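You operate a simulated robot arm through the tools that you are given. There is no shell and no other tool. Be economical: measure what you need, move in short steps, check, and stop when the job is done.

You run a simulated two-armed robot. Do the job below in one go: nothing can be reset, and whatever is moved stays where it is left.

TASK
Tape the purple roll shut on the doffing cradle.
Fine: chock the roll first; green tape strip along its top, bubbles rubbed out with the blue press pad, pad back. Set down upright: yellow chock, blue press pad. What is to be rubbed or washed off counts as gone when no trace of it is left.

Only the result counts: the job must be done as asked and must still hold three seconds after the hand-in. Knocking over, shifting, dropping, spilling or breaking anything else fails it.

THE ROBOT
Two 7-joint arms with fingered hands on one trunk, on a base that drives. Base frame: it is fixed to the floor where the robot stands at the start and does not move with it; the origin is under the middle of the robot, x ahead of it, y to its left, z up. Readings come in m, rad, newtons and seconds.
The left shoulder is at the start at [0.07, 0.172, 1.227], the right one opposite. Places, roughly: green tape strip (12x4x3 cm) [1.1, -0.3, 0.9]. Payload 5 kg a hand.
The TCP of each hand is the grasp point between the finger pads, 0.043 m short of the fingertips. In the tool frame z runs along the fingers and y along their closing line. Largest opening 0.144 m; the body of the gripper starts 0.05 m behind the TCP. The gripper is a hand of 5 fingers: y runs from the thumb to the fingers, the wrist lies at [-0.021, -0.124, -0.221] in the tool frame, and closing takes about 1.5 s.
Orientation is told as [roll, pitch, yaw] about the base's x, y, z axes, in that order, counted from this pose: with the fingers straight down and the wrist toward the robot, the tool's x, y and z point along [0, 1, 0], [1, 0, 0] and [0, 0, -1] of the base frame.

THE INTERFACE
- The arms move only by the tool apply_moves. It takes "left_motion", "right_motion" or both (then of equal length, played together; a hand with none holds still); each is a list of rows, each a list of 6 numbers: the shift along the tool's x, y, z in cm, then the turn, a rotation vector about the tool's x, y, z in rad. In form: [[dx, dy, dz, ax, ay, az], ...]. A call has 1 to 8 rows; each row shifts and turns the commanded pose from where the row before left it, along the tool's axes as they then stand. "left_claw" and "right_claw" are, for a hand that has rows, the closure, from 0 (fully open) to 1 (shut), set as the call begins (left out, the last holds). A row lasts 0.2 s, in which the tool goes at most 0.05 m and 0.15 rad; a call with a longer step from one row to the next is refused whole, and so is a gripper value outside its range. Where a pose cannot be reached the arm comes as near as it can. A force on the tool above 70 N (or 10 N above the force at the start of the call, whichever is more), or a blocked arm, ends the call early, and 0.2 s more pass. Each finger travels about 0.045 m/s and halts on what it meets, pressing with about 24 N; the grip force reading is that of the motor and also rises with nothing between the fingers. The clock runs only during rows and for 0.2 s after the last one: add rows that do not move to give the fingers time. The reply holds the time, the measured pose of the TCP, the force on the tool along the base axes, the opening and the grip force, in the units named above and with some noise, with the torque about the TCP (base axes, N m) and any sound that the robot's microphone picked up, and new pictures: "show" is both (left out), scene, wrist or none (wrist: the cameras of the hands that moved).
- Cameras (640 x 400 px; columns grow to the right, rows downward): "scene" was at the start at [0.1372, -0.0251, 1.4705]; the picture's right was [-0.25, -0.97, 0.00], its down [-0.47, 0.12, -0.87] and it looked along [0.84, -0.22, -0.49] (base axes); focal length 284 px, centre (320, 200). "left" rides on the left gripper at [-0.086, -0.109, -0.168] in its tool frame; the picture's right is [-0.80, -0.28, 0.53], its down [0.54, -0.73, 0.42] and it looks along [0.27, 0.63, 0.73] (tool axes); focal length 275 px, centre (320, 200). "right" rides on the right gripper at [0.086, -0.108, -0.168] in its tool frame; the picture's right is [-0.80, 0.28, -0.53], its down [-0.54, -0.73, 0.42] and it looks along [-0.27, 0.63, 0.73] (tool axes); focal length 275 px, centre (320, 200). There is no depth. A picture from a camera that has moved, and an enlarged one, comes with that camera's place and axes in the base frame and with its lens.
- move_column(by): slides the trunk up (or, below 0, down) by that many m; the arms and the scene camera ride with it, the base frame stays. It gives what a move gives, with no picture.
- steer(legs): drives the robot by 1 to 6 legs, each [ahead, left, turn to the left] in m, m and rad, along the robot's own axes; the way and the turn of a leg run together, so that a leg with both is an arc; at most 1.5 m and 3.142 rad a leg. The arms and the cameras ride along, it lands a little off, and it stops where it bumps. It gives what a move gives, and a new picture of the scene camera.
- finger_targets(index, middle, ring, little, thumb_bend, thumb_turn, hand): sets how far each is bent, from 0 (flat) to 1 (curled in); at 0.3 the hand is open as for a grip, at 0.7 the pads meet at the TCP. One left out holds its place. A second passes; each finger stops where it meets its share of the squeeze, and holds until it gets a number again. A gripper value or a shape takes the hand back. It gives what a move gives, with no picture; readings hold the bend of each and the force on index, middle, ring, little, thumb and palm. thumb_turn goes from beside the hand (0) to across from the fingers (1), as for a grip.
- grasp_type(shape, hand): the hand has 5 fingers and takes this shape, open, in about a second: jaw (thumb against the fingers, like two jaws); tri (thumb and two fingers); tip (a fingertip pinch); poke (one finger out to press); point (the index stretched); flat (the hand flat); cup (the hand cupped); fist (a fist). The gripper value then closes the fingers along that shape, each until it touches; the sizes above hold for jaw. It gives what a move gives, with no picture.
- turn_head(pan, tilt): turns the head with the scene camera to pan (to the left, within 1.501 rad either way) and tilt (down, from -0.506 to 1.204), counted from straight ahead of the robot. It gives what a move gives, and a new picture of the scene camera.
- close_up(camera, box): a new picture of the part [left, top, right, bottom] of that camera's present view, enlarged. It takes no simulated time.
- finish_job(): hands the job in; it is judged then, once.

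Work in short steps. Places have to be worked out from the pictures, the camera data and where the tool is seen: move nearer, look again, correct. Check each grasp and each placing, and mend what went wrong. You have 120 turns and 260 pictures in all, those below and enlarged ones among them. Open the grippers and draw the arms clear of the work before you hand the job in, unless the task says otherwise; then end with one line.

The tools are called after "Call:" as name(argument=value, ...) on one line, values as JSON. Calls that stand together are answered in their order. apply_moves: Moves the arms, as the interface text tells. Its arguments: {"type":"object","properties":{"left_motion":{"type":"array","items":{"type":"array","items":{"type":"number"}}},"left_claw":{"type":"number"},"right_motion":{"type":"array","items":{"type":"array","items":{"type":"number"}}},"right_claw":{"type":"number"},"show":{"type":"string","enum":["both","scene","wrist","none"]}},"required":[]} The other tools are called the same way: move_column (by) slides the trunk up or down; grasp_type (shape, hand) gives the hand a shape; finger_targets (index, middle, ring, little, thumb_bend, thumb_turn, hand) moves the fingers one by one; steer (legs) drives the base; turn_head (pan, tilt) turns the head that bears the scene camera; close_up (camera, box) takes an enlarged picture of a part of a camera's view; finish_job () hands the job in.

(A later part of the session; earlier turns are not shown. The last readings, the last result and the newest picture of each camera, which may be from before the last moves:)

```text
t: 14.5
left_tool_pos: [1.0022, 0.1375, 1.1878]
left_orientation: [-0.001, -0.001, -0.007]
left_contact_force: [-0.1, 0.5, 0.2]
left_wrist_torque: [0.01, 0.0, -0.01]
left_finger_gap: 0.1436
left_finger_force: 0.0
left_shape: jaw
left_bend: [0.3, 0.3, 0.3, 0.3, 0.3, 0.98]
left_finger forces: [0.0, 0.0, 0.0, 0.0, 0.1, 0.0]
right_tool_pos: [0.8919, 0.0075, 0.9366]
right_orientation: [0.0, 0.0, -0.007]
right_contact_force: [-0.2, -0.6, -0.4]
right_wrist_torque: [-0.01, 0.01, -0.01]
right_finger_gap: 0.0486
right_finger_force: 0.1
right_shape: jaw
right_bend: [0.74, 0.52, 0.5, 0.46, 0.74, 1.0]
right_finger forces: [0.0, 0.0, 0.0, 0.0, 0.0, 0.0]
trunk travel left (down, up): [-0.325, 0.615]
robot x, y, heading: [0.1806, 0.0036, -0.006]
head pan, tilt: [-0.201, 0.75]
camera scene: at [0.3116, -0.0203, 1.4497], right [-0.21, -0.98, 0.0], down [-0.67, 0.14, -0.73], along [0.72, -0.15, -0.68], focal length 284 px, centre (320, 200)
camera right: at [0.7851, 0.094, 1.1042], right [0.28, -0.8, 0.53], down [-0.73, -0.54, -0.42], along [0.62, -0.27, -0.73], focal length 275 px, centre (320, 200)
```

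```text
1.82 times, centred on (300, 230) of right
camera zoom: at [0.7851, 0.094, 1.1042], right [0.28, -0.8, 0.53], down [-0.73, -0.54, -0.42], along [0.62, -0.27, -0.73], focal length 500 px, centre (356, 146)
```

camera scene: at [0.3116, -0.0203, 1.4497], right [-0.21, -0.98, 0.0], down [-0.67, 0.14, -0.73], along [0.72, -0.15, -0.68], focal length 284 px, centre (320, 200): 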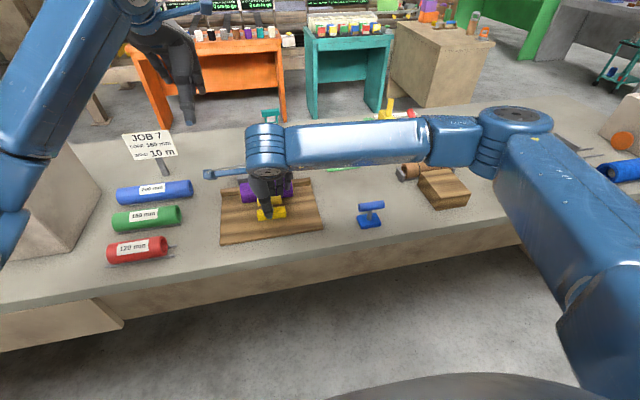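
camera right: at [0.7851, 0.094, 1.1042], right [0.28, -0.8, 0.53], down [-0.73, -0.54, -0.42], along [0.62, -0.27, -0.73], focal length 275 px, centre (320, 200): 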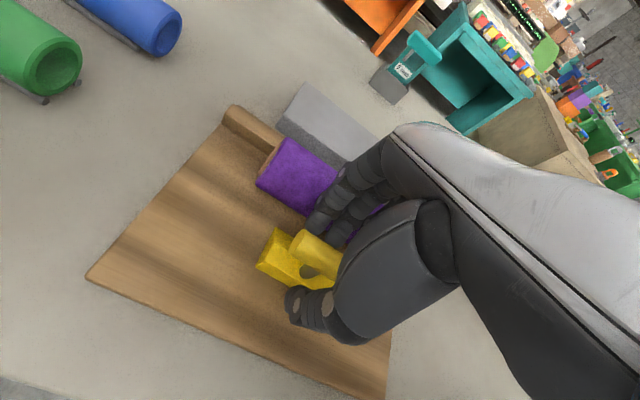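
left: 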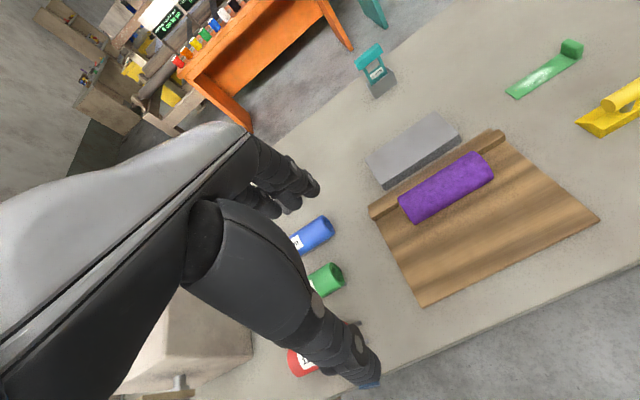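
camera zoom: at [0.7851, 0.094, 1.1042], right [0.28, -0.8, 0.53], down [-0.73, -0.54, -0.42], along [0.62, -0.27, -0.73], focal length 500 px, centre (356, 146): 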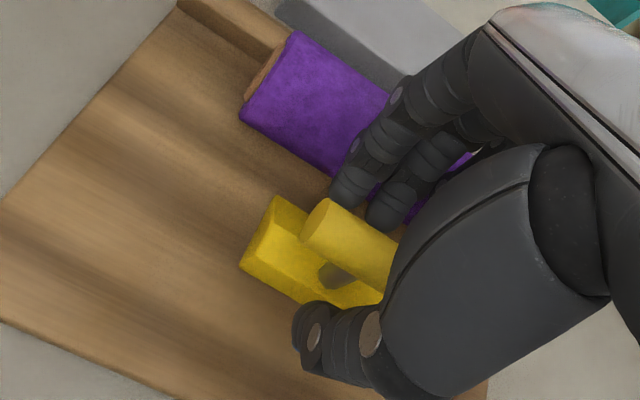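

Chock stands free, about 4 cm short of the final place. I lift, back off towards me, and close the hand to push it up against the roll.

Call:
apply_moves(right_motion=[[0, 0, -2, 0, 0, 0], [0, 0, -4, 0, 0, 0], [0, 0, -3, 0, 0, 0], [0, -4, 0, 0, 0, 0], [0.5, -4, 0, 0, 0, 0], [0, -1.5, 0, -0.13, 0, 0], [0, 0, 0, -0.13, 0, 0], [0, 0, 0, -0.13, 0, 0]], show="scene")

Call:
apply_moves(right_motion=[[0, 0, 0, 0, 0, 0], [0, 0, 0, 0, 0, 0], [0, 0, 0, 0, 0, 0], [0, 0, 0, 0, 0, 0], [0, 0, 0, 0, 0, 0]], right_claw=1.0)

Call:
close_up(camera="scene", box=[200, 150, 340, 280])

```text
t: 16.3
left_tool_pos: [1.0019, 0.1382, 1.1892]
left_orientation: [0.0, -0.001, -0.005]
left_contact_force: [0.0, 1.0, -0.8]
left_wrist_torque: [0.01, 0.02, 0.03]
left_finger_gap: 0.1438
left_finger_force: 0.1
left_shape: jaw
left_bend: [0.3, 0.3, 0.3, 0.3, 0.3, 0.98]
left_finger forces: [0.0, 0.1, 0.0, 0.0, 0.0, 0.1]
right_tool_pos: [0.7959, 0.0119, 1.0296]
right_orientation: [-0.001, -0.393, -0.007]
right_contact_force: [-0.5, 0.9, 0.9]
right_wrist_torque: [0.03, 0.0, 0.0]
right_finger_gap: 0.049
right_finger_force: 0.1
right_shape: jaw
right_bend: [0.74, 0.52, 0.49, 0.46, 0.74, 1.0]
right_finger forces: [0.0, 0.0, 0.0, 0.0, 0.0, 0.0]
trunk travel left (down, up): [-0.325, 0.615]
robot x, y, heading: [0.1834, 0.0008, -0.009]
head pan, tilt: [-0.201, 0.75]
camera scene: at [0.3113, -0.0198, 1.4497], right [-0.21, -0.98, 0.0], down [-0.67, 0.14, -0.73], along [0.72, -0.15, -0.68], focal length 284 px, centre (320, 200)
```

scene: 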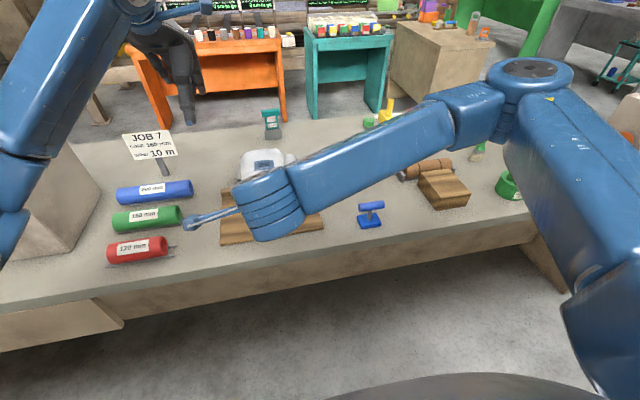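

```text
t: 17.5
left_tool_pos: [1.0016, 0.1381, 1.1885]
left_orientation: [0.0, 0.001, -0.007]
left_contact_force: [0.8, 0.9, -0.5]
left_wrist_torque: [-0.02, -0.02, 0.0]
left_finger_gap: 0.1436
left_finger_force: 0.0
left_shape: jaw
left_bend: [0.3, 0.3, 0.3, 0.3, 0.3, 0.98]
left_finger forces: [0.1, 0.0, 0.0, 0.1, 0.1, 0.0]
right_tool_pos: [0.796, 0.0122, 1.0292]
right_orientation: [0.0, -0.389, -0.006]
right_contact_force: [-0.5, -1.2, 0.6]
right_wrist_torque: [-0.01, -0.01, 0.01]
right_finger_gap: 0.0
right_finger_force: 24.0
right_shape: jaw
right_bend: [0.7, 0.7, 0.7, 0.7, 0.59, 1.0]
right_finger forces: [0.0, 0.0, 0.1, 0.0, 0.0, 0.0]
trunk travel left (down, up): [-0.325, 0.615]
robot x, y, heading: [0.1811, -0.0012, -0.006]
head pan, tilt: [-0.201, 0.75]
camera scene: at [0.3115, -0.0203, 1.4497], right [-0.21, -0.98, 0.0], down [-0.67, 0.14, -0.73], along [0.72, -0.15, -0.68], focal length 284 px, centre (320, 200)
camera right: at [0.6334, 0.0993, 1.1422], right [0.05, -0.8, 0.6], down [-0.51, -0.54, -0.67], along [0.86, -0.27, -0.44], focal length 275 px, centre (320, 200)
```

scene: 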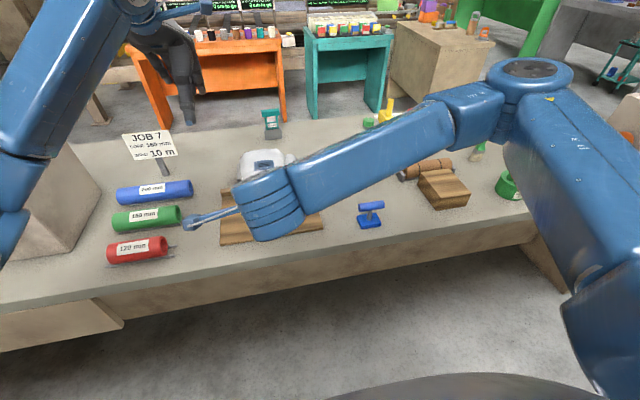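
right: 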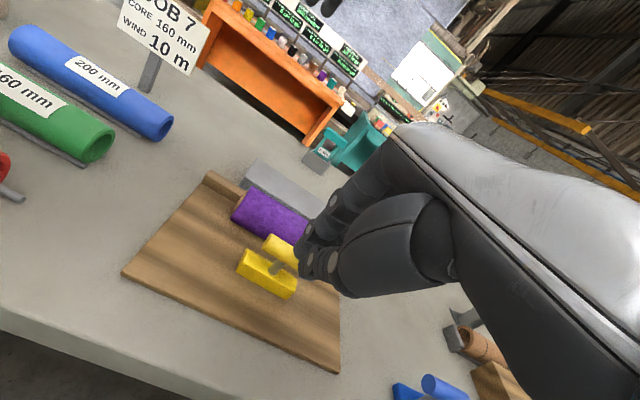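

```text
3.08 times, centred on (270, 215) of scene
camera zoom: at [0.3115, -0.0203, 1.4497], right [-0.21, -0.98, 0.0], down [-0.67, 0.14, -0.73], along [0.72, -0.15, -0.68], focal length 874 px, centre (474, 154)
```

zoom: 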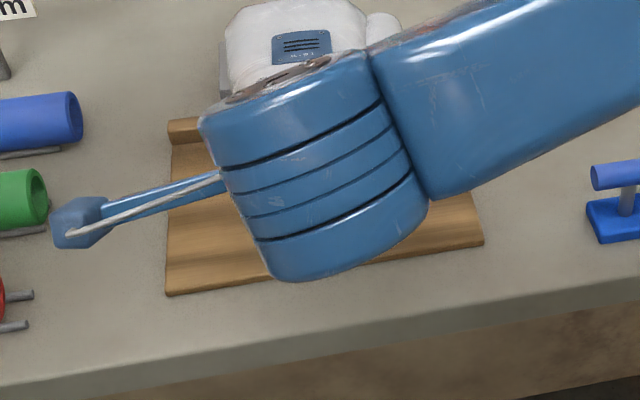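

Fingers closed. I lower them behind the chock to just above the board, in base-vertical direction.

Call:
apply_moves(right_motion=[[0, -1.5, 3.6, 0, 0, 0], [0, -1.5, 3.6, 0, 0, 0], [0, -1.2, 3.0, 0, 0, 0], [0, 0, 0, 0, 0, 0]], show="wrist")

Call:
close_up(camera="right", box=[180, 130, 380, 350])

Call:
close_up(camera="left", box=[340, 150, 640, 400])

```text
t: 18.5
left_tool_pos: [1.0012, 0.137, 1.1901]
left_orientation: [0.001, 0.002, -0.008]
left_contact_force: [-0.4, -0.4, 0.7]
left_wrist_torque: [-0.02, -0.03, 0.0]
left_finger_gap: 0.1435
left_finger_force: 0.0
left_shape: jaw
left_bend: [0.3, 0.3, 0.3, 0.3, 0.3, 0.98]
left_finger forces: [0.0, 0.0, 0.0, 0.0, 0.0, 0.0]
right_tool_pos: [0.7974, 0.0146, 0.9139]
right_orientation: [0.0, -0.391, -0.006]
right_contact_force: [0.1, 1.2, -0.6]
right_wrist_torque: [-0.03, 0.02, 0.03]
right_finger_gap: 0.0001
right_finger_force: 24.3
right_shape: jaw
right_bend: [0.7, 0.7, 0.7, 0.7, 0.59, 1.0]
right_finger forces: [0.0, 0.0, 0.1, 0.0, 0.0, 0.0]
trunk travel left (down, up): [-0.325, 0.615]
robot x, y, heading: [0.1807, 0.0014, -0.007]
head pan, tilt: [-0.201, 0.75]
camera right: at [0.6352, 0.102, 1.0275], right [0.05, -0.8, 0.6], down [-0.51, -0.54, -0.67], along [0.86, -0.27, -0.44], focal length 275 px, centre (320, 200)
```

right: 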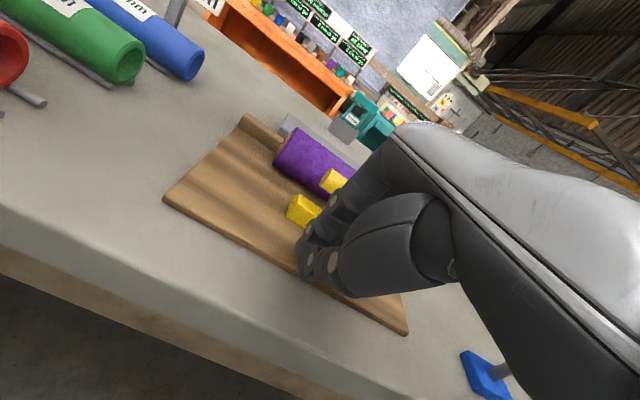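

```text
1.82 times, centred on (280, 240) of right
camera zoom: at [0.6352, 0.102, 1.0275], right [0.05, -0.8, 0.6], down [-0.51, -0.54, -0.67], along [0.86, -0.27, -0.44], focal length 500 px, centre (393, 127)
```

zoom: 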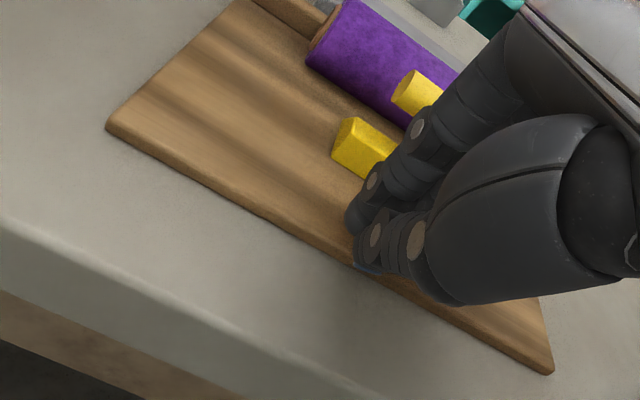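

```text
1.60 times, centred on (490, 275) of left
camera zoom: at [0.8919, 0.0522, 1.3555], right [-0.29, -0.79, -0.53], down [-0.72, 0.55, -0.42], along [0.63, 0.26, -0.73], focal length 440 px, centre (48, 80)
```

zoom: 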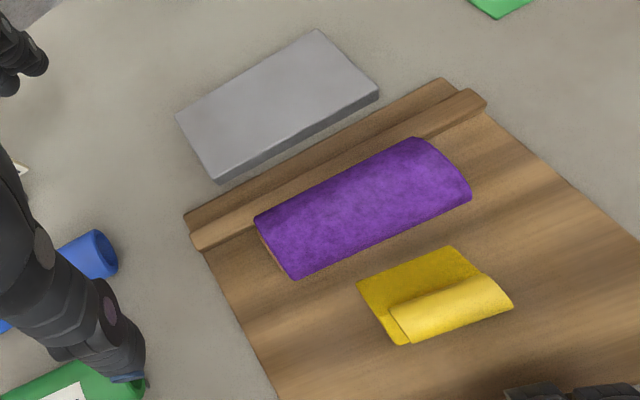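

The left camera shows the chock parallel to the roll, slope facing it. Now push forward with the fingertips in steps.

Call:
apply_moves(right_motion=[[0, 1.85, 0.76, 0, 0, 0], [0, 1.85, 0.76, 0, 0, 0], [0, 0.92, 0.38, 0, 0, 0], [0, 0, 0, 0, 0, 0]], show="none")

Call:
close_up(camera="left", box=[340, 150, 640, 400])

Call:
close_up(camera="right", box=[180, 130, 380, 350])

```text
t: 19.5
left_tool_pos: [1.0019, 0.1373, 1.1893]
left_orientation: [0.001, -0.001, -0.007]
left_contact_force: [-0.2, -0.2, 0.0]
left_wrist_torque: [0.02, -0.03, 0.01]
left_finger_gap: 0.1437
left_finger_force: 0.1
left_shape: jaw
left_bend: [0.3, 0.3, 0.3, 0.3, 0.3, 0.98]
left_finger forces: [0.1, 0.0, 0.1, 0.0, 0.0, 0.0]
right_tool_pos: [0.8469, 0.0132, 0.9174]
right_orientation: [0.001, -0.39, -0.008]
right_contact_force: [-0.9, 0.4, 0.5]
right_wrist_torque: [0.02, -0.03, 0.01]
right_finger_gap: 0.0
right_finger_force: 24.5
right_shape: jaw
right_bend: [0.7, 0.7, 0.7, 0.7, 0.59, 1.0]
right_finger forces: [0.0, 0.5, 0.0, 0.0, 0.0, 0.1]
trunk travel left (down, up): [-0.325, 0.615]
robot x, y, heading: [0.1844, 0.0034, -0.003]
head pan, tilt: [-0.201, 0.75]
```

```text
1.60 times, centred on (490, 275) of left
camera zoom: at [0.892, 0.0522, 1.3554], right [-0.29, -0.79, -0.53], down [-0.72, 0.55, -0.42], along [0.63, 0.26, -0.73], focal length 440 px, centre (48, 80)
```

zoom: 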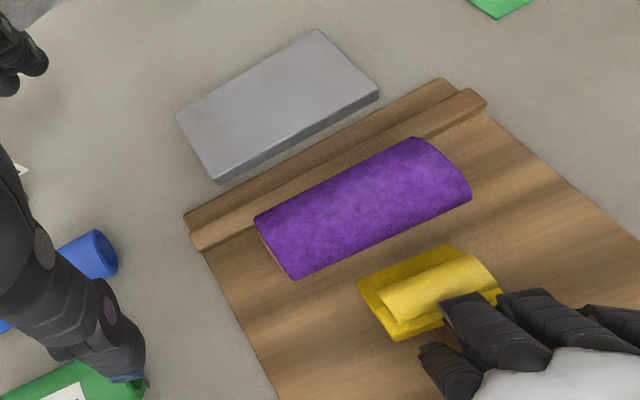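

```text
1.82 times, centred on (280, 240) of right
camera zoom: at [0.6846, 0.1003, 1.0308], right [0.05, -0.8, 0.6], down [-0.51, -0.54, -0.67], along [0.86, -0.27, -0.44], focal length 500 px, centre (393, 127)
```

zoom: 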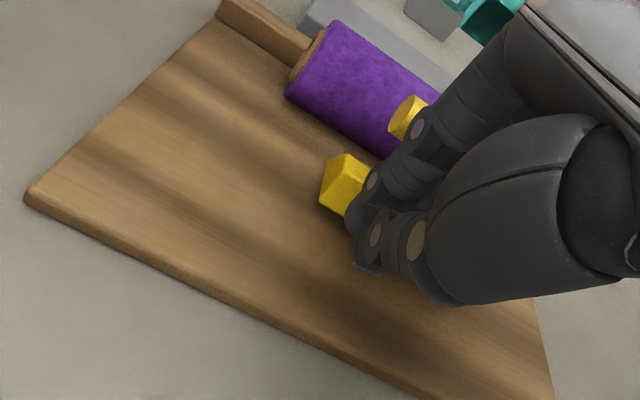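

The fingers meet the handle first and the chock is beginning to tilt forward. I back off slowly so it settles.

Call:
apply_moves(right_motion=[[0, -0.3, -0.12, 0, 0, 0], [0, -0.4, -0.16, 0, 0, 0], [0, -0.6, -0.25, 0, 0, 0], [0, -0.9, -0.38, 0, 0, 0], [0, -0.9, -0.38, 0, 0, 0], [0, 0, 0, 0, 0, 0]], show="none")

Call:
close_up(camera="left", box=[440, 230, 640, 400])

Call:
close_up(camera="right", box=[180, 130, 380, 350])

```text
t: 20.9
left_tool_pos: [1.003, 0.1374, 1.1888]
left_orientation: [-0.001, 0.001, -0.007]
left_contact_force: [0.1, -0.5, 0.3]
left_wrist_torque: [0.02, 0.02, 0.01]
left_finger_gap: 0.1438
left_finger_force: 0.0
left_shape: jaw
left_bend: [0.3, 0.3, 0.3, 0.3, 0.3, 0.98]
left_finger forces: [0.0, 0.0, 0.0, 0.0, 0.0, 0.1]
right_tool_pos: [0.8132, 0.0129, 0.9157]
right_orientation: [0.001, -0.391, -0.006]
right_contact_force: [0.7, -1.2, -0.3]
right_wrist_torque: [0.0, 0.01, -0.02]
right_finger_gap: 0.0
right_finger_force: 23.9
right_shape: jaw
right_bend: [0.7, 0.7, 0.7, 0.7, 0.59, 1.0]
right_finger forces: [0.0, 0.0, 0.1, 0.0, 0.0, 0.1]
trunk travel left (down, up): [-0.325, 0.615]
robot x, y, heading: [0.1803, -0.001, -0.008]
head pan, tilt: [-0.201, 0.75]
```

```text
2.35 times, centred on (540, 315) of left
camera zoom: at [0.8922, 0.0522, 1.3553], right [-0.29, -0.79, -0.53], down [-0.72, 0.55, -0.42], along [0.63, 0.26, -0.73], focal length 648 px, centre (-198, -71)
```

zoom: 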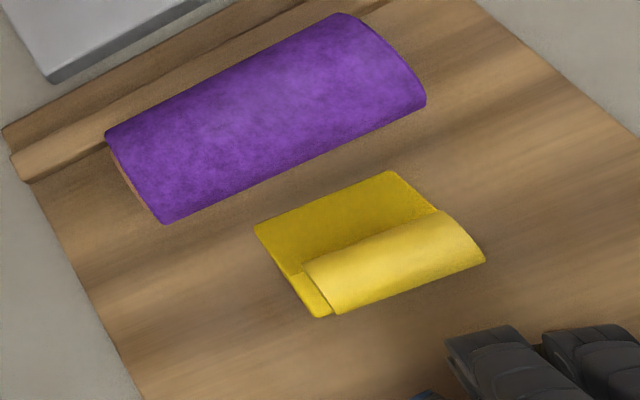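

```text
1.82 times, centred on (280, 240) of right
camera zoom: at [0.6514, 0.0997, 1.0306], right [0.05, -0.8, 0.6], down [-0.51, -0.54, -0.67], along [0.86, -0.27, -0.44], focal length 500 px, centre (393, 127)
```

zoom: 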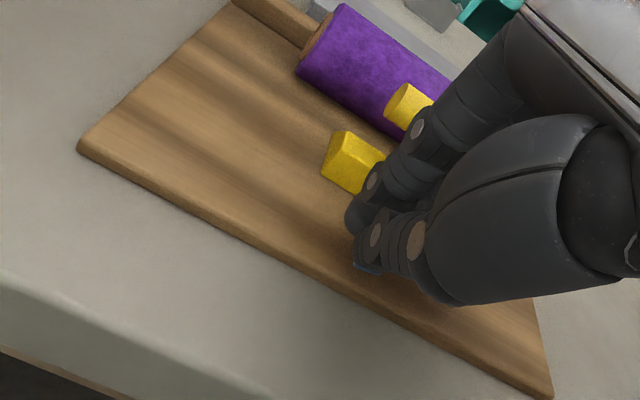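

It settled upright with the handle near its rear. Better: re-grip the handle and slide it, as the handle leaves about a finger's room to the roll. Raise, straighten and open partially.

Call:
apply_moves(right_motion=[[0, 1.9, -4.6, 0, 0, 0], [0, 1.9, -4.6, 0, 0, 0], [0, 0, 0, 0.13, 0, 0], [0, 0, 0, 0.13, 0, 0], [0, 0, 0, 0.13, 0, 0], [0, 4, 0, 0, 0, 0], [-0.3, 3.7, 0, 0, 0, 0], [0, 0, 0, 0, 0, 0]], right_claw=0.62, show="none")

Call:
close_up(camera="right", box=[180, 130, 380, 350])

```text
t: 22.7
left_tool_pos: [1.002, 0.1383, 1.1897]
left_orientation: [0.0, 0.0, -0.007]
left_contact_force: [-0.1, -0.1, -0.2]
left_wrist_torque: [0.01, -0.01, 0.05]
left_finger_gap: 0.1437
left_finger_force: 0.0
left_shape: jaw
left_bend: [0.3, 0.3, 0.3, 0.3, 0.3, 0.98]
left_finger forces: [0.0, 0.1, 0.1, 0.1, 0.1, 0.0]
right_tool_pos: [0.8892, 0.0081, 1.0188]
right_orientation: [-0.001, 0.0, -0.006]
right_contact_force: [-0.5, -0.5, 0.5]
right_wrist_torque: [0.0, -0.03, 0.0]
right_finger_gap: 0.0548
right_finger_force: 0.0
right_shape: jaw
right_bend: [0.74, 0.5, 0.47, 0.45, 0.73, 1.0]
right_finger forces: [0.0, 0.0, 0.1, 0.0, 0.0, 0.1]
trunk travel left (down, up): [-0.325, 0.615]
robot x, y, heading: [0.1858, -0.0, -0.007]
head pan, tilt: [-0.201, 0.75]
```

```text
1.82 times, centred on (280, 240) of right
camera zoom: at [0.7834, 0.0947, 1.1857], right [0.28, -0.8, 0.53], down [-0.73, -0.54, -0.42], along [0.62, -0.27, -0.73], focal length 500 px, centre (393, 127)
```

zoom: 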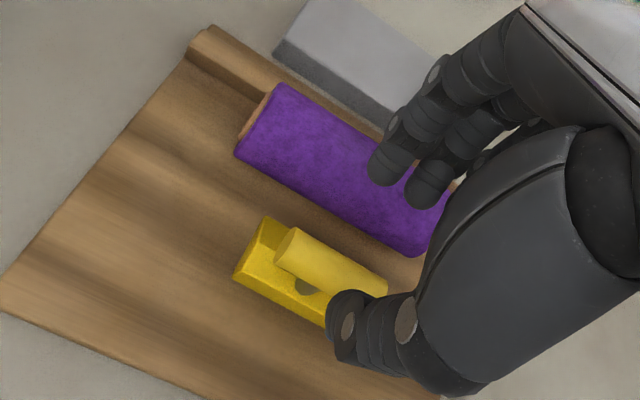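

Handle at ≈(0.893,-0.001). Descend and grip again.

Call:
apply_moves(right_motion=[[-0.1, 0.3, 3, 0, 0, 0], [0, 0, 3, 0, 0, 0], [0, 0, 2.2, 0, 0, 0], [0, 0, 0, 0, 0, 0]], show="none")

Call:
apply_moves(right_motion=[[0, 0, 0, 0, 0, 0], [0, 0, 0, 0, 0, 0], [0, 0, 0, 0, 0, 0], [0, 0, 0, 0, 0, 0], [0, 0, 0, 0, 0, 0]], right_claw=1.0, show="wrist")

Call:
close_up(camera="left", box=[440, 230, 640, 400])

```text
t: 23.7
left_tool_pos: [1.0013, 0.1374, 1.1894]
left_orientation: [-0.002, -0.001, -0.006]
left_contact_force: [-0.5, -0.3, 0.4]
left_wrist_torque: [0.0, 0.02, -0.01]
left_finger_gap: 0.1439
left_finger_force: 0.0
left_shape: jaw
left_bend: [0.3, 0.3, 0.3, 0.3, 0.3, 0.98]
left_finger forces: [0.0, 0.0, 0.1, 0.0, 0.0, 0.1]
right_tool_pos: [0.8919, 0.0068, 0.9372]
right_orientation: [-0.001, 0.0, -0.007]
right_contact_force: [-1.0, -0.7, 3.5]
right_wrist_torque: [-0.08, -0.19, -0.05]
right_finger_gap: 0.0543
right_finger_force: 0.1
right_shape: jaw
right_bend: [0.74, 0.51, 0.47, 0.45, 0.73, 1.0]
right_finger forces: [0.0, 3.7, 0.0, 0.0, 0.1, 0.1]
trunk travel left (down, up): [-0.325, 0.615]
robot x, y, heading: [0.1801, -0.0005, -0.006]
head pan, tilt: [-0.201, 0.75]
```

```text
t: 24.9
left_tool_pos: [1.0026, 0.1379, 1.1881]
left_orientation: [0.0, 0.0, -0.006]
left_contact_force: [1.7, -0.4, 0.9]
left_wrist_torque: [-0.03, -0.01, 0.01]
left_finger_gap: 0.1437
left_finger_force: 0.0
left_shape: jaw
left_bend: [0.3, 0.3, 0.3, 0.3, 0.3, 0.98]
left_finger forces: [0.0, 0.0, 0.0, 0.0, 0.1, 0.0]
right_tool_pos: [0.8919, 0.0053, 0.9369]
right_orientation: [0.0, 0.001, -0.007]
right_contact_force: [0.8, 0.4, 0.0]
right_wrist_torque: [0.03, -0.01, 0.04]
right_finger_gap: 0.0129
right_finger_force: 24.0
right_shape: jaw
right_bend: [0.69, 0.56, 0.63, 0.63, 0.72, 1.0]
right_finger forces: [14.4, 0.0, 2.6, 0.1, 21.4, 0.1]
trunk travel left (down, up): [-0.325, 0.615]
robot x, y, heading: [0.1816, 0.002, 0.0]
head pan, tilt: [-0.201, 0.75]
camera right: at [0.7854, 0.0932, 1.1037], right [0.28, -0.8, 0.53], down [-0.73, -0.54, -0.42], along [0.62, -0.27, -0.73], focal length 275 px, centre (320, 200)
```

right: 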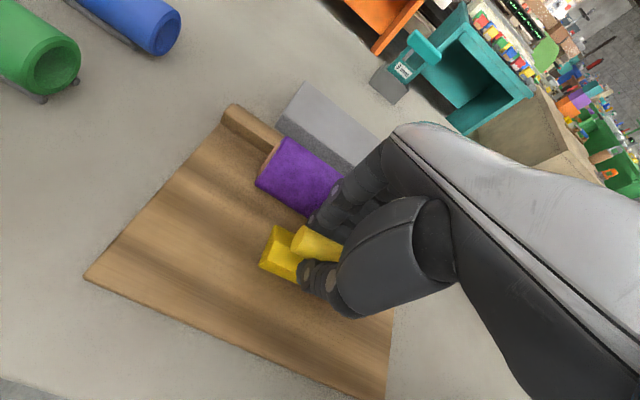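

```text
2.35 times, centred on (540, 315) of left
camera zoom: at [0.8921, 0.0523, 1.3554], right [-0.29, -0.79, -0.53], down [-0.72, 0.55, -0.42], along [0.63, 0.26, -0.73], focal length 648 px, centre (-198, -71)
```

zoom: 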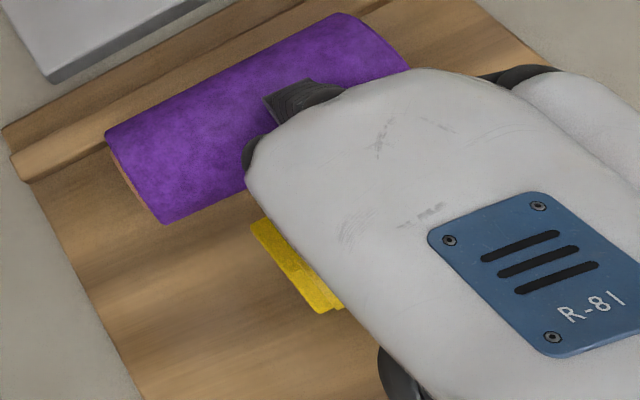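

Gripped. Slide towards the roll with a hair of lift, 2 cm, watching forces.

Call:
apply_moves(right_motion=[[0, 0, -0.1, 0, 0, 0], [0, 0.5, 0, 0, 0, 0], [0, 0.5, 0, 0, 0, 0], [0, 0.5, 0, 0, 0, 0], [0, 0.3, 0, 0, 0, 0], [0, 0, 0, 0, 0, 0]], show="wrist")

Call:
close_up(camera="left", box=[440, 230, 640, 400])

Call:
close_up(camera="right", box=[220, 120, 360, 300])

```text
t: 26.3
left_tool_pos: [1.0023, 0.138, 1.1907]
left_orientation: [0.0, -0.001, -0.006]
left_contact_force: [0.0, -0.4, 0.3]
left_wrist_torque: [-0.03, -0.01, 0.0]
left_finger_gap: 0.1437
left_finger_force: 0.1
left_shape: jaw
left_bend: [0.3, 0.3, 0.3, 0.3, 0.3, 0.98]
left_finger forces: [0.0, 0.0, 0.0, 0.0, 0.1, 0.0]
right_tool_pos: [0.9104, 0.0083, 0.9377]
right_orientation: [-0.001, -0.001, -0.006]
right_contact_force: [-10.2, -0.4, 6.0]
right_wrist_torque: [-0.14, -0.04, -0.21]
right_finger_gap: 0.0113
right_finger_force: 24.0
right_shape: jaw
right_bend: [0.69, 0.75, 0.63, 0.63, 0.72, 1.0]
right_finger forces: [14.6, 15.4, 2.0, 0.0, 22.0, 0.0]
trunk travel left (down, up): [-0.325, 0.615]
robot x, y, heading: [0.1832, 0.0004, -0.008]
head pan, tilt: [-0.201, 0.75]
camera right: at [0.8025, 0.0951, 1.1049], right [0.28, -0.8, 0.53], down [-0.73, -0.54, -0.42], along [0.63, -0.27, -0.73], focal length 275 px, centre (320, 200)
```

right: 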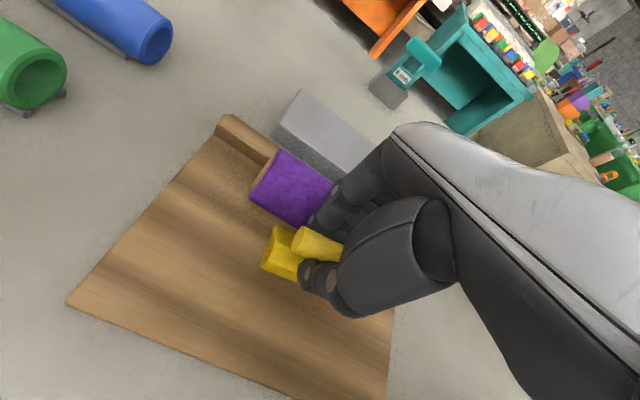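

```text
2.35 times, centred on (540, 315) of left
camera zoom: at [0.8902, 0.0522, 1.3564], right [-0.29, -0.79, -0.53], down [-0.72, 0.55, -0.42], along [0.63, 0.26, -0.73], focal length 648 px, centre (-198, -71)
```

zoom: 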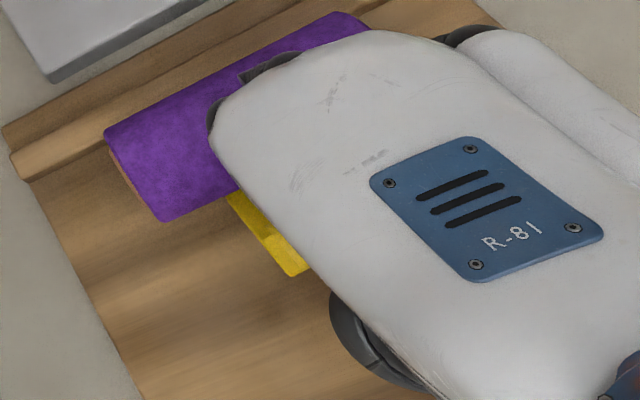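

```text
2.22 times, centred on (290, 210) of right
camera zoom: at [0.8025, 0.0951, 1.1049], right [0.28, -0.8, 0.53], down [-0.73, -0.54, -0.42], along [0.63, -0.27, -0.73], focal length 612 px, centre (387, 178)
```

zoom: 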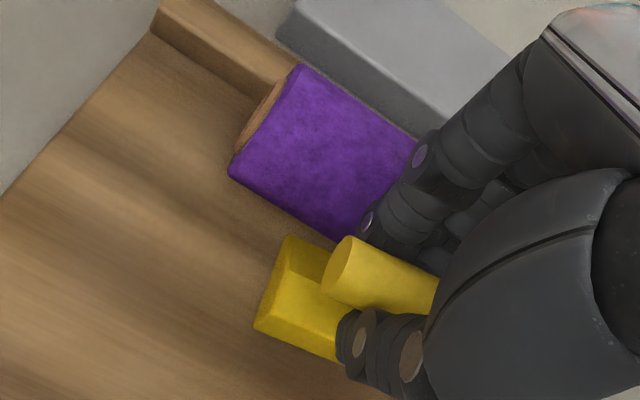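

The middle finger meets the roll (10 N) with about 1 cm left. I back off 1 cm, release, and then finish the push low with one stretched finger.

Call:
apply_moves(right_motion=[[0, -0.5, 0, 0, 0, 0], [0, -0.5, 0, 0, 0, 0], [0, 0, 0.1, 0, 0, 0], [0, 0, 0, 0, 0, 0]], show="none")

Call:
apply_moves(right_motion=[[0, 0, 0, 0, 0, 0], [0, 0, 0, 0, 0, 0], [0, 0, 0, 0, 0, 0], [0, 0, 0, 0, 0, 0], [0, 0, -0.5, 0, 0, 0], [0, 0, -3, 0, 0, 0], [0, 0, -4, 0, 0, 0]], right_claw=0.68, show="wrist")

Call:
close_up(camera="right", box=[180, 120, 380, 350])

```text
t: 27.3
left_tool_pos: [1.0012, 0.1372, 1.1889]
left_orientation: [0.001, 0.0, -0.007]
left_contact_force: [-0.3, 0.0, -0.8]
left_wrist_torque: [-0.01, 0.0, 0.0]
left_finger_gap: 0.1437
left_finger_force: 0.0
left_shape: jaw
left_bend: [0.3, 0.3, 0.3, 0.3, 0.3, 0.98]
left_finger forces: [0.1, 0.0, 0.1, 0.0, 0.0, 0.0]
right_tool_pos: [0.8994, 0.0062, 0.9354]
right_orientation: [0.0, -0.001, -0.007]
right_contact_force: [0.3, -1.8, 8.6]
right_wrist_torque: [-0.04, -0.23, -0.06]
right_finger_gap: 0.0126
right_finger_force: 24.0
right_shape: jaw
right_bend: [0.69, 0.57, 0.63, 0.63, 0.73, 1.0]
right_finger forces: [14.5, 3.4, 2.7, 0.1, 20.5, 0.1]
trunk travel left (down, up): [-0.325, 0.615]
robot x, y, heading: [0.1817, -0.0026, -0.005]
head pan, tilt: [-0.201, 0.75]
```

```text
t: 28.9
left_tool_pos: [1.0007, 0.138, 1.1913]
left_orientation: [0.0, -0.002, -0.008]
left_contact_force: [-0.1, -0.3, 0.0]
left_wrist_torque: [0.01, -0.02, -0.02]
left_finger_gap: 0.1438
left_finger_force: 0.1
left_shape: jaw
left_bend: [0.3, 0.3, 0.3, 0.3, 0.3, 0.98]
left_finger forces: [0.0, 0.0, 0.1, 0.0, 0.1, 0.0]
right_tool_pos: [0.9016, 0.0113, 1.0118]
right_orientation: [0.0, 0.0, -0.005]
right_contact_force: [-0.1, 0.1, -0.2]
right_wrist_torque: [-0.02, -0.04, -0.02]
right_finger_gap: 0.046
right_finger_force: 0.2
right_shape: jaw
right_bend: [0.74, 0.53, 0.51, 0.47, 0.74, 1.0]
right_finger forces: [0.0, 0.0, 0.0, 0.0, 0.0, 0.0]
trunk travel left (down, up): [-0.325, 0.615]
robot x, y, heading: [0.1801, -0.0029, -0.009]
head pan, tilt: [-0.201, 0.75]
camera right: at [0.7941, 0.0983, 1.1792], right [0.28, -0.8, 0.53], down [-0.73, -0.54, -0.42], along [0.63, -0.27, -0.73], focal length 275 px, centre (320, 200)
```

right: 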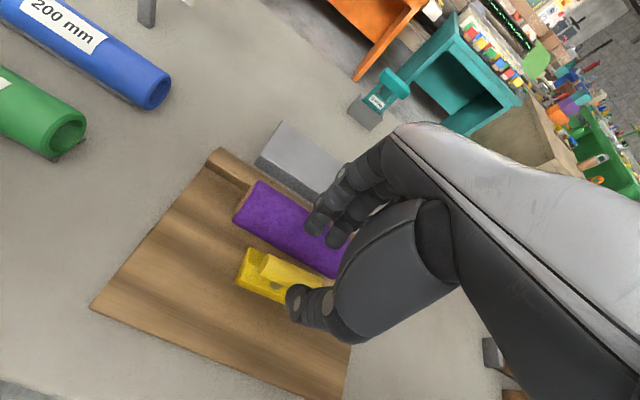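

```text
1.74 times, centred on (280, 235) of right
camera zoom: at [0.7941, 0.0983, 1.1792], right [0.28, -0.8, 0.53], down [-0.73, -0.54, -0.42], along [0.63, -0.27, -0.73], focal length 479 px, centre (390, 139)
```

zoom: 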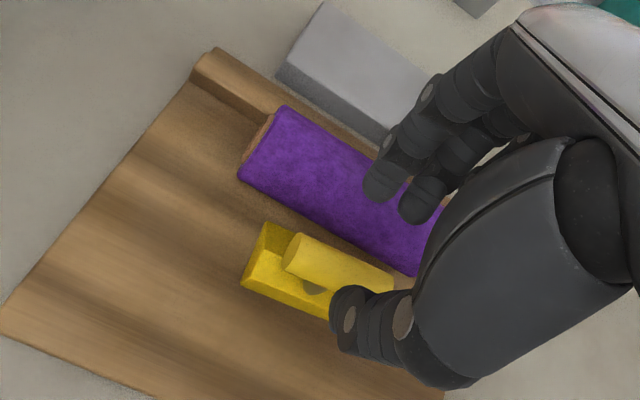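

Chock upright, ~2 cm to go. Back off, tilt forward 0.78 rad, and take the poke shape.

Call:
apply_moves(right_motion=[[0, -4.5, -1, 0, 0, 0], [0, -4.5, -1, 0, 0, 0], [0, 0, 0, -0.13, 0, 0], [0, 0, 0, -0.13, 0, 0], [0, 0, 0, -0.13, 0, 0], [0, 0, 0, -0.13, 0, 0], [0, 0, 0, -0.13, 0, 0], [0, 0, 0, -0.13, 0, 0]], show="none")

Call:
grasp_type(shape="poke", hand="right")

Call:
close_up(camera="right", box=[0, 0, 640, 400])

Call:
close_up(camera="left", box=[340, 150, 640, 400])

```text
t: 30.7
left_tool_pos: [1.0007, 0.1412, 1.1892]
left_orientation: [-0.004, -0.001, -0.004]
left_contact_force: [-0.5, 1.1, -0.2]
left_wrist_torque: [-0.12, -0.01, 0.01]
left_finger_gap: 0.1436
left_finger_force: 0.1
left_shape: jaw
left_bend: [0.3, 0.3, 0.3, 0.3, 0.3, 0.98]
left_finger forces: [0.0, 0.0, 0.1, 0.1, 0.1, 0.0]
right_tool_pos: [0.8109, 0.0131, 1.0313]
right_orientation: [-0.006, -0.78, -0.002]
right_contact_force: [-0.2, 0.4, -0.3]
right_wrist_torque: [-0.05, -0.07, -0.06]
right_finger_gap: 0.0459
right_finger_force: 0.1
right_shape: jaw
right_bend: [0.74, 0.53, 0.51, 0.47, 0.74, 1.0]
right_finger forces: [0.0, 0.0, 0.1, 0.0, 0.0, 0.0]
trunk travel left (down, up): [-0.325, 0.615]
robot x, y, heading: [0.1808, 0.0022, -0.006]
head pan, tilt: [-0.201, 0.75]
```

```text
t: 31.6
left_tool_pos: [1.002, 0.1367, 1.1885]
left_orientation: [0.0, 0.0, -0.007]
left_contact_force: [0.4, -0.2, -0.3]
left_wrist_torque: [-0.01, 0.03, 0.01]
left_finger_gap: 0.1437
left_finger_force: 0.0
left_shape: jaw
left_bend: [0.3, 0.3, 0.3, 0.3, 0.3, 0.98]
left_finger forces: [0.0, 0.1, 0.0, 0.0, 0.0, 0.1]
right_tool_pos: [0.8123, 0.0089, 1.0296]
right_orientation: [0.0, -0.779, -0.008]
right_contact_force: [0.0, 0.1, -0.7]
right_wrist_torque: [0.02, 0.0, 0.0]
right_finger_gap: 0.0001
right_finger_force: 0.2
right_shape: poke
right_bend: [0.7, 0.7, 0.99, 0.99, 1.0, 1.0]
right_finger forces: [0.0, 0.1, 0.0, 0.0, 0.0, 0.0]
trunk travel left (down, up): [-0.325, 0.615]
robot x, y, heading: [0.1794, 0.0003, -0.008]
head pan, tilt: [-0.201, 0.75]
```

```text
1.00 times, centred on (320, 200) of right (not enlarged: the box is as wide or as high as the picture)
camera zoom: at [0.6182, 0.0969, 1.0728], right [-0.18, -0.8, 0.58], down [-0.22, -0.54, -0.81], along [0.96, -0.27, -0.08], focal length 275 px, centre (320, 200)
```

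zoom: 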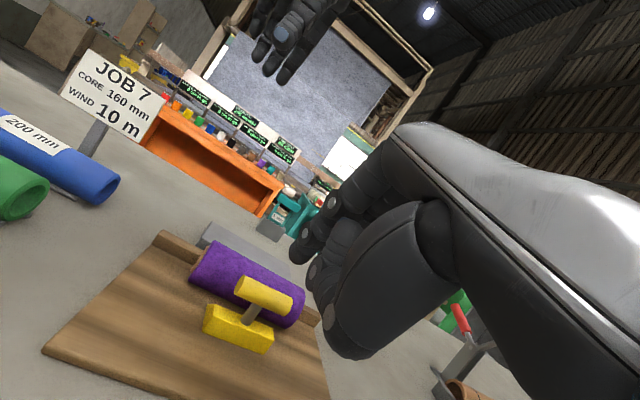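

```text
1.60 times, centred on (490, 275) of left
camera zoom: at [0.8921, 0.0519, 1.3553], right [-0.29, -0.79, -0.53], down [-0.72, 0.55, -0.42], along [0.63, 0.26, -0.73], focal length 440 px, centre (48, 80)
```

zoom: 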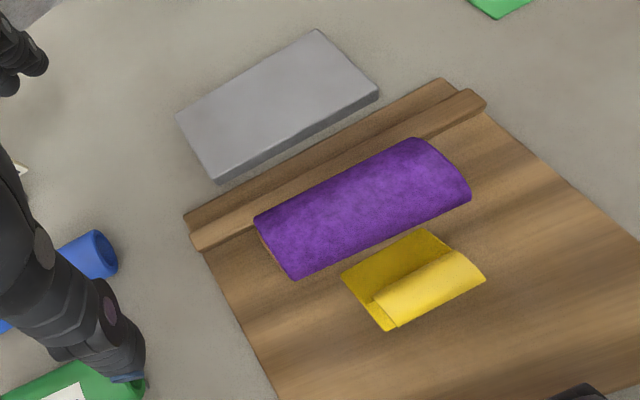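

Two fingertips extended. The chock needs ~1.4 cm more. I lower the fingertips behind it.

Call:
apply_moves(right_motion=[[-0.8, -2.8, 2.85, 0, 0, 0], [0, -2.8, 2.85, 0, 0, 0], [0, -2.0, 2.05, 0, 0, 0], [0, 0, 0, 0, 0, 0]], show="wrist")

Call:
close_up(camera="left", box=[440, 230, 640, 400])

Call:
close_up(camera="right", box=[180, 120, 400, 340])

```text
t: 32.6
left_tool_pos: [1.0019, 0.1381, 1.1889]
left_orientation: [0.001, 0.0, -0.008]
left_contact_force: [-1.0, -0.6, -0.3]
left_wrist_torque: [-0.01, -0.02, -0.01]
left_finger_gap: 0.1437
left_finger_force: 0.1
left_shape: jaw
left_bend: [0.3, 0.3, 0.3, 0.3, 0.3, 0.98]
left_finger forces: [0.0, 0.1, 0.0, 0.0, 0.0, 0.0]
right_tool_pos: [0.8094, 0.0008, 0.9193]
right_orientation: [0.0, -0.78, -0.006]
right_contact_force: [-1.0, -0.3, 0.0]
right_wrist_torque: [-0.03, 0.0, 0.04]
right_finger_gap: 0.0001
right_finger_force: 0.0
right_shape: poke
right_bend: [0.7, 0.7, 0.99, 0.99, 1.0, 1.0]
right_finger forces: [0.1, 0.0, 0.0, 0.0, 0.0, 0.0]
trunk travel left (down, up): [-0.325, 0.615]
robot x, y, heading: [0.1862, -0.0024, -0.008]
head pan, tilt: [-0.201, 0.75]
camera right: at [0.6155, 0.0885, 0.9624], right [-0.18, -0.8, 0.58], down [-0.22, -0.54, -0.81], along [0.96, -0.27, -0.08], focal length 275 px, centre (320, 200)
```

right: 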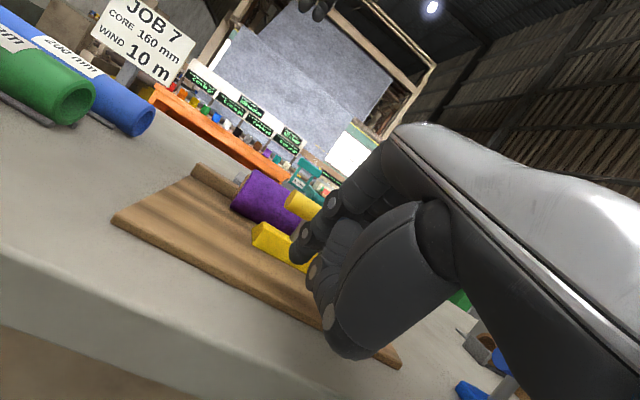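

```text
2.35 times, centred on (540, 315) of left
camera zoom: at [0.8918, 0.0521, 1.3556], right [-0.29, -0.79, -0.53], down [-0.72, 0.55, -0.42], along [0.63, 0.26, -0.73], focal length 648 px, centre (-198, -71)
```

zoom: 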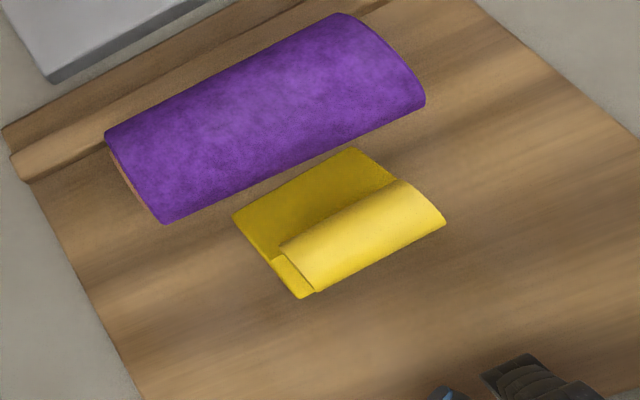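

```text
1.82 times, centred on (290, 230) of right
camera zoom: at [0.6155, 0.0885, 0.9624], right [-0.18, -0.8, 0.58], down [-0.22, -0.54, -0.81], along [0.96, -0.27, -0.08], focal length 500 px, centre (374, 146)
```

zoom: 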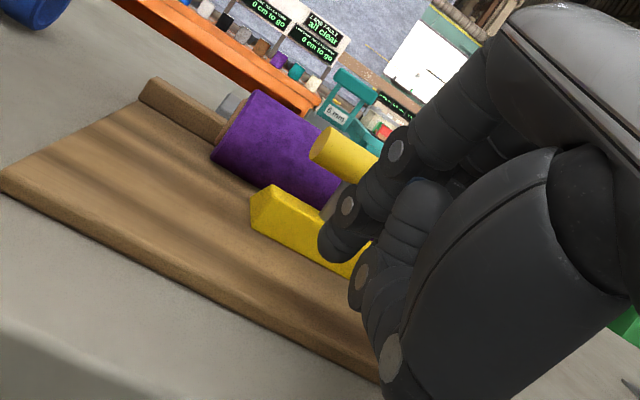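

Lower 0.6 cm more and go forward 4 cm.

Call:
apply_moves(right_motion=[[0, -0.42, 0.42, 0, 0, 0], [0, 0.92, 0.92, 0, 0, 0], [0, 0.92, 0.92, 0, 0, 0], [0, 0.92, 0.92, 0, 0, 0], [0, 0, 0, 0, 0, 0]], show="none")

Call:
close_up(camera="left", box=[440, 230, 640, 400])

Call:
close_up(camera="right", box=[180, 120, 400, 340])

```text
t: 33.8
left_tool_pos: [1.002, 0.1387, 1.1889]
left_orientation: [0.0, -0.001, -0.006]
left_contact_force: [0.5, -0.3, -0.7]
left_wrist_torque: [-0.05, -0.01, -0.01]
left_finger_gap: 0.1437
left_finger_force: 0.0
left_shape: jaw
left_bend: [0.3, 0.3, 0.3, 0.3, 0.3, 0.98]
left_finger forces: [0.1, 0.1, 0.1, 0.0, 0.0, 0.0]
right_tool_pos: [0.8487, 0.0006, 0.9142]
right_orientation: [-0.001, -0.781, -0.006]
right_contact_force: [-1.6, -0.5, -0.8]
right_wrist_torque: [-0.02, -0.01, 0.01]
right_finger_gap: 0.0
right_finger_force: 0.1
right_shape: poke
right_bend: [0.7, 0.7, 0.99, 0.99, 1.0, 1.0]
right_finger forces: [0.1, 0.0, 0.1, 0.0, 0.1, 0.0]
trunk travel left (down, up): [-0.325, 0.615]
robot x, y, heading: [0.1842, -0.0032, -0.008]
head pan, tilt: [-0.201, 0.75]
```

```text
2.35 times, centred on (540, 315) of left
camera zoom: at [0.8919, 0.0524, 1.3555], right [-0.29, -0.79, -0.53], down [-0.72, 0.55, -0.42], along [0.63, 0.26, -0.73], focal length 648 px, centre (-198, -71)
```

zoom: 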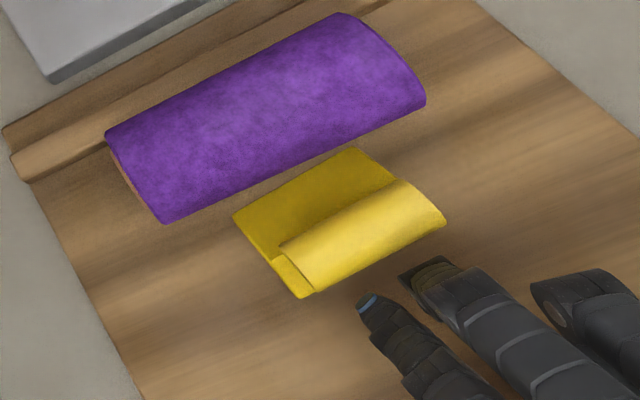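

```text
1.82 times, centred on (290, 230) of right
camera zoom: at [0.6553, 0.0883, 0.9573], right [-0.18, -0.8, 0.58], down [-0.22, -0.54, -0.81], along [0.96, -0.27, -0.08], focal length 500 px, centre (374, 146)
```

zoom: 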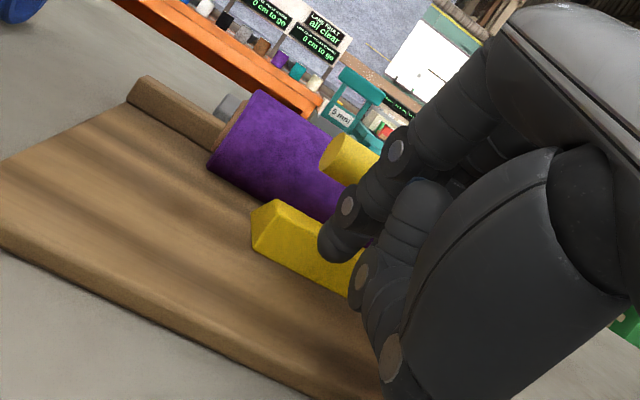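

Fingertips are just behind the chock's low rear face, centred. Push on in small steps.

Call:
apply_moves(right_motion=[[0, 0.7, 0.7, 0, 0, 0], [0, 0.5, 0.5, 0, 0, 0], [0, 0.35, 0.35, 0, 0, 0], [0, 0, 0, 0, 0, 0]], show="none")

Call:
close_up(camera="left", box=[440, 230, 640, 400])

Call:
close_up(camera="right", box=[180, 120, 400, 340])

```text
t: 34.8
left_tool_pos: [1.0009, 0.1381, 1.1901]
left_orientation: [0.0, 0.0, -0.007]
left_contact_force: [-0.3, -1.0, 0.6]
left_wrist_torque: [0.0, 0.0, 0.01]
left_finger_gap: 0.1435
left_finger_force: 0.0
left_shape: jaw
left_bend: [0.3, 0.3, 0.3, 0.3, 0.3, 0.98]
left_finger forces: [0.1, 0.0, 0.1, 0.0, 0.0, 0.0]
right_tool_pos: [0.8729, 0.0005, 0.9157]
right_orientation: [-0.003, -0.778, -0.009]
right_contact_force: [-0.1, 0.4, -0.6]
right_wrist_torque: [0.0, 0.01, -0.02]
right_finger_gap: 0.0001
right_finger_force: 0.1
right_shape: poke
right_bend: [0.7, 0.7, 0.99, 0.99, 1.0, 1.0]
right_finger forces: [0.0, 0.4, 0.1, 0.0, 0.0, 0.0]
trunk travel left (down, up): [-0.325, 0.615]
robot x, y, heading: [0.1772, -0.0035, -0.007]
head pan, tilt: [-0.201, 0.75]
```

```text
2.35 times, centred on (540, 315) of left
camera zoom: at [0.892, 0.0523, 1.3554], right [-0.29, -0.79, -0.53], down [-0.72, 0.55, -0.42], along [0.63, 0.26, -0.73], focal length 648 px, centre (-198, -71)
```

zoom: 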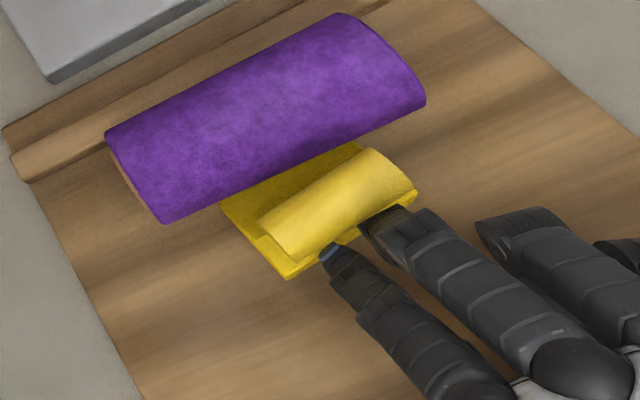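

```text
1.82 times, centred on (290, 230) of right
camera zoom: at [0.6797, 0.0885, 0.9589], right [-0.18, -0.79, 0.58], down [-0.22, -0.54, -0.81], along [0.96, -0.28, -0.08], focal length 500 px, centre (374, 146)
```

zoom: 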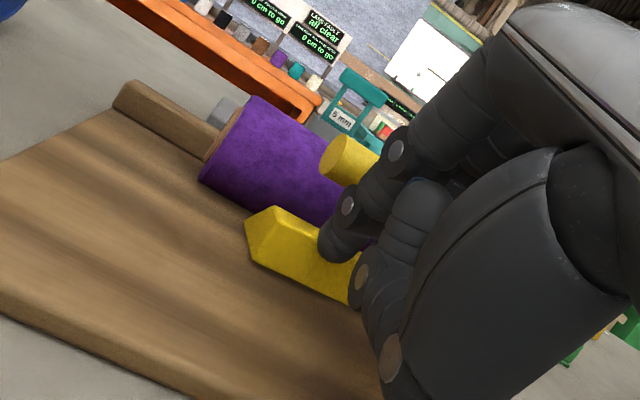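

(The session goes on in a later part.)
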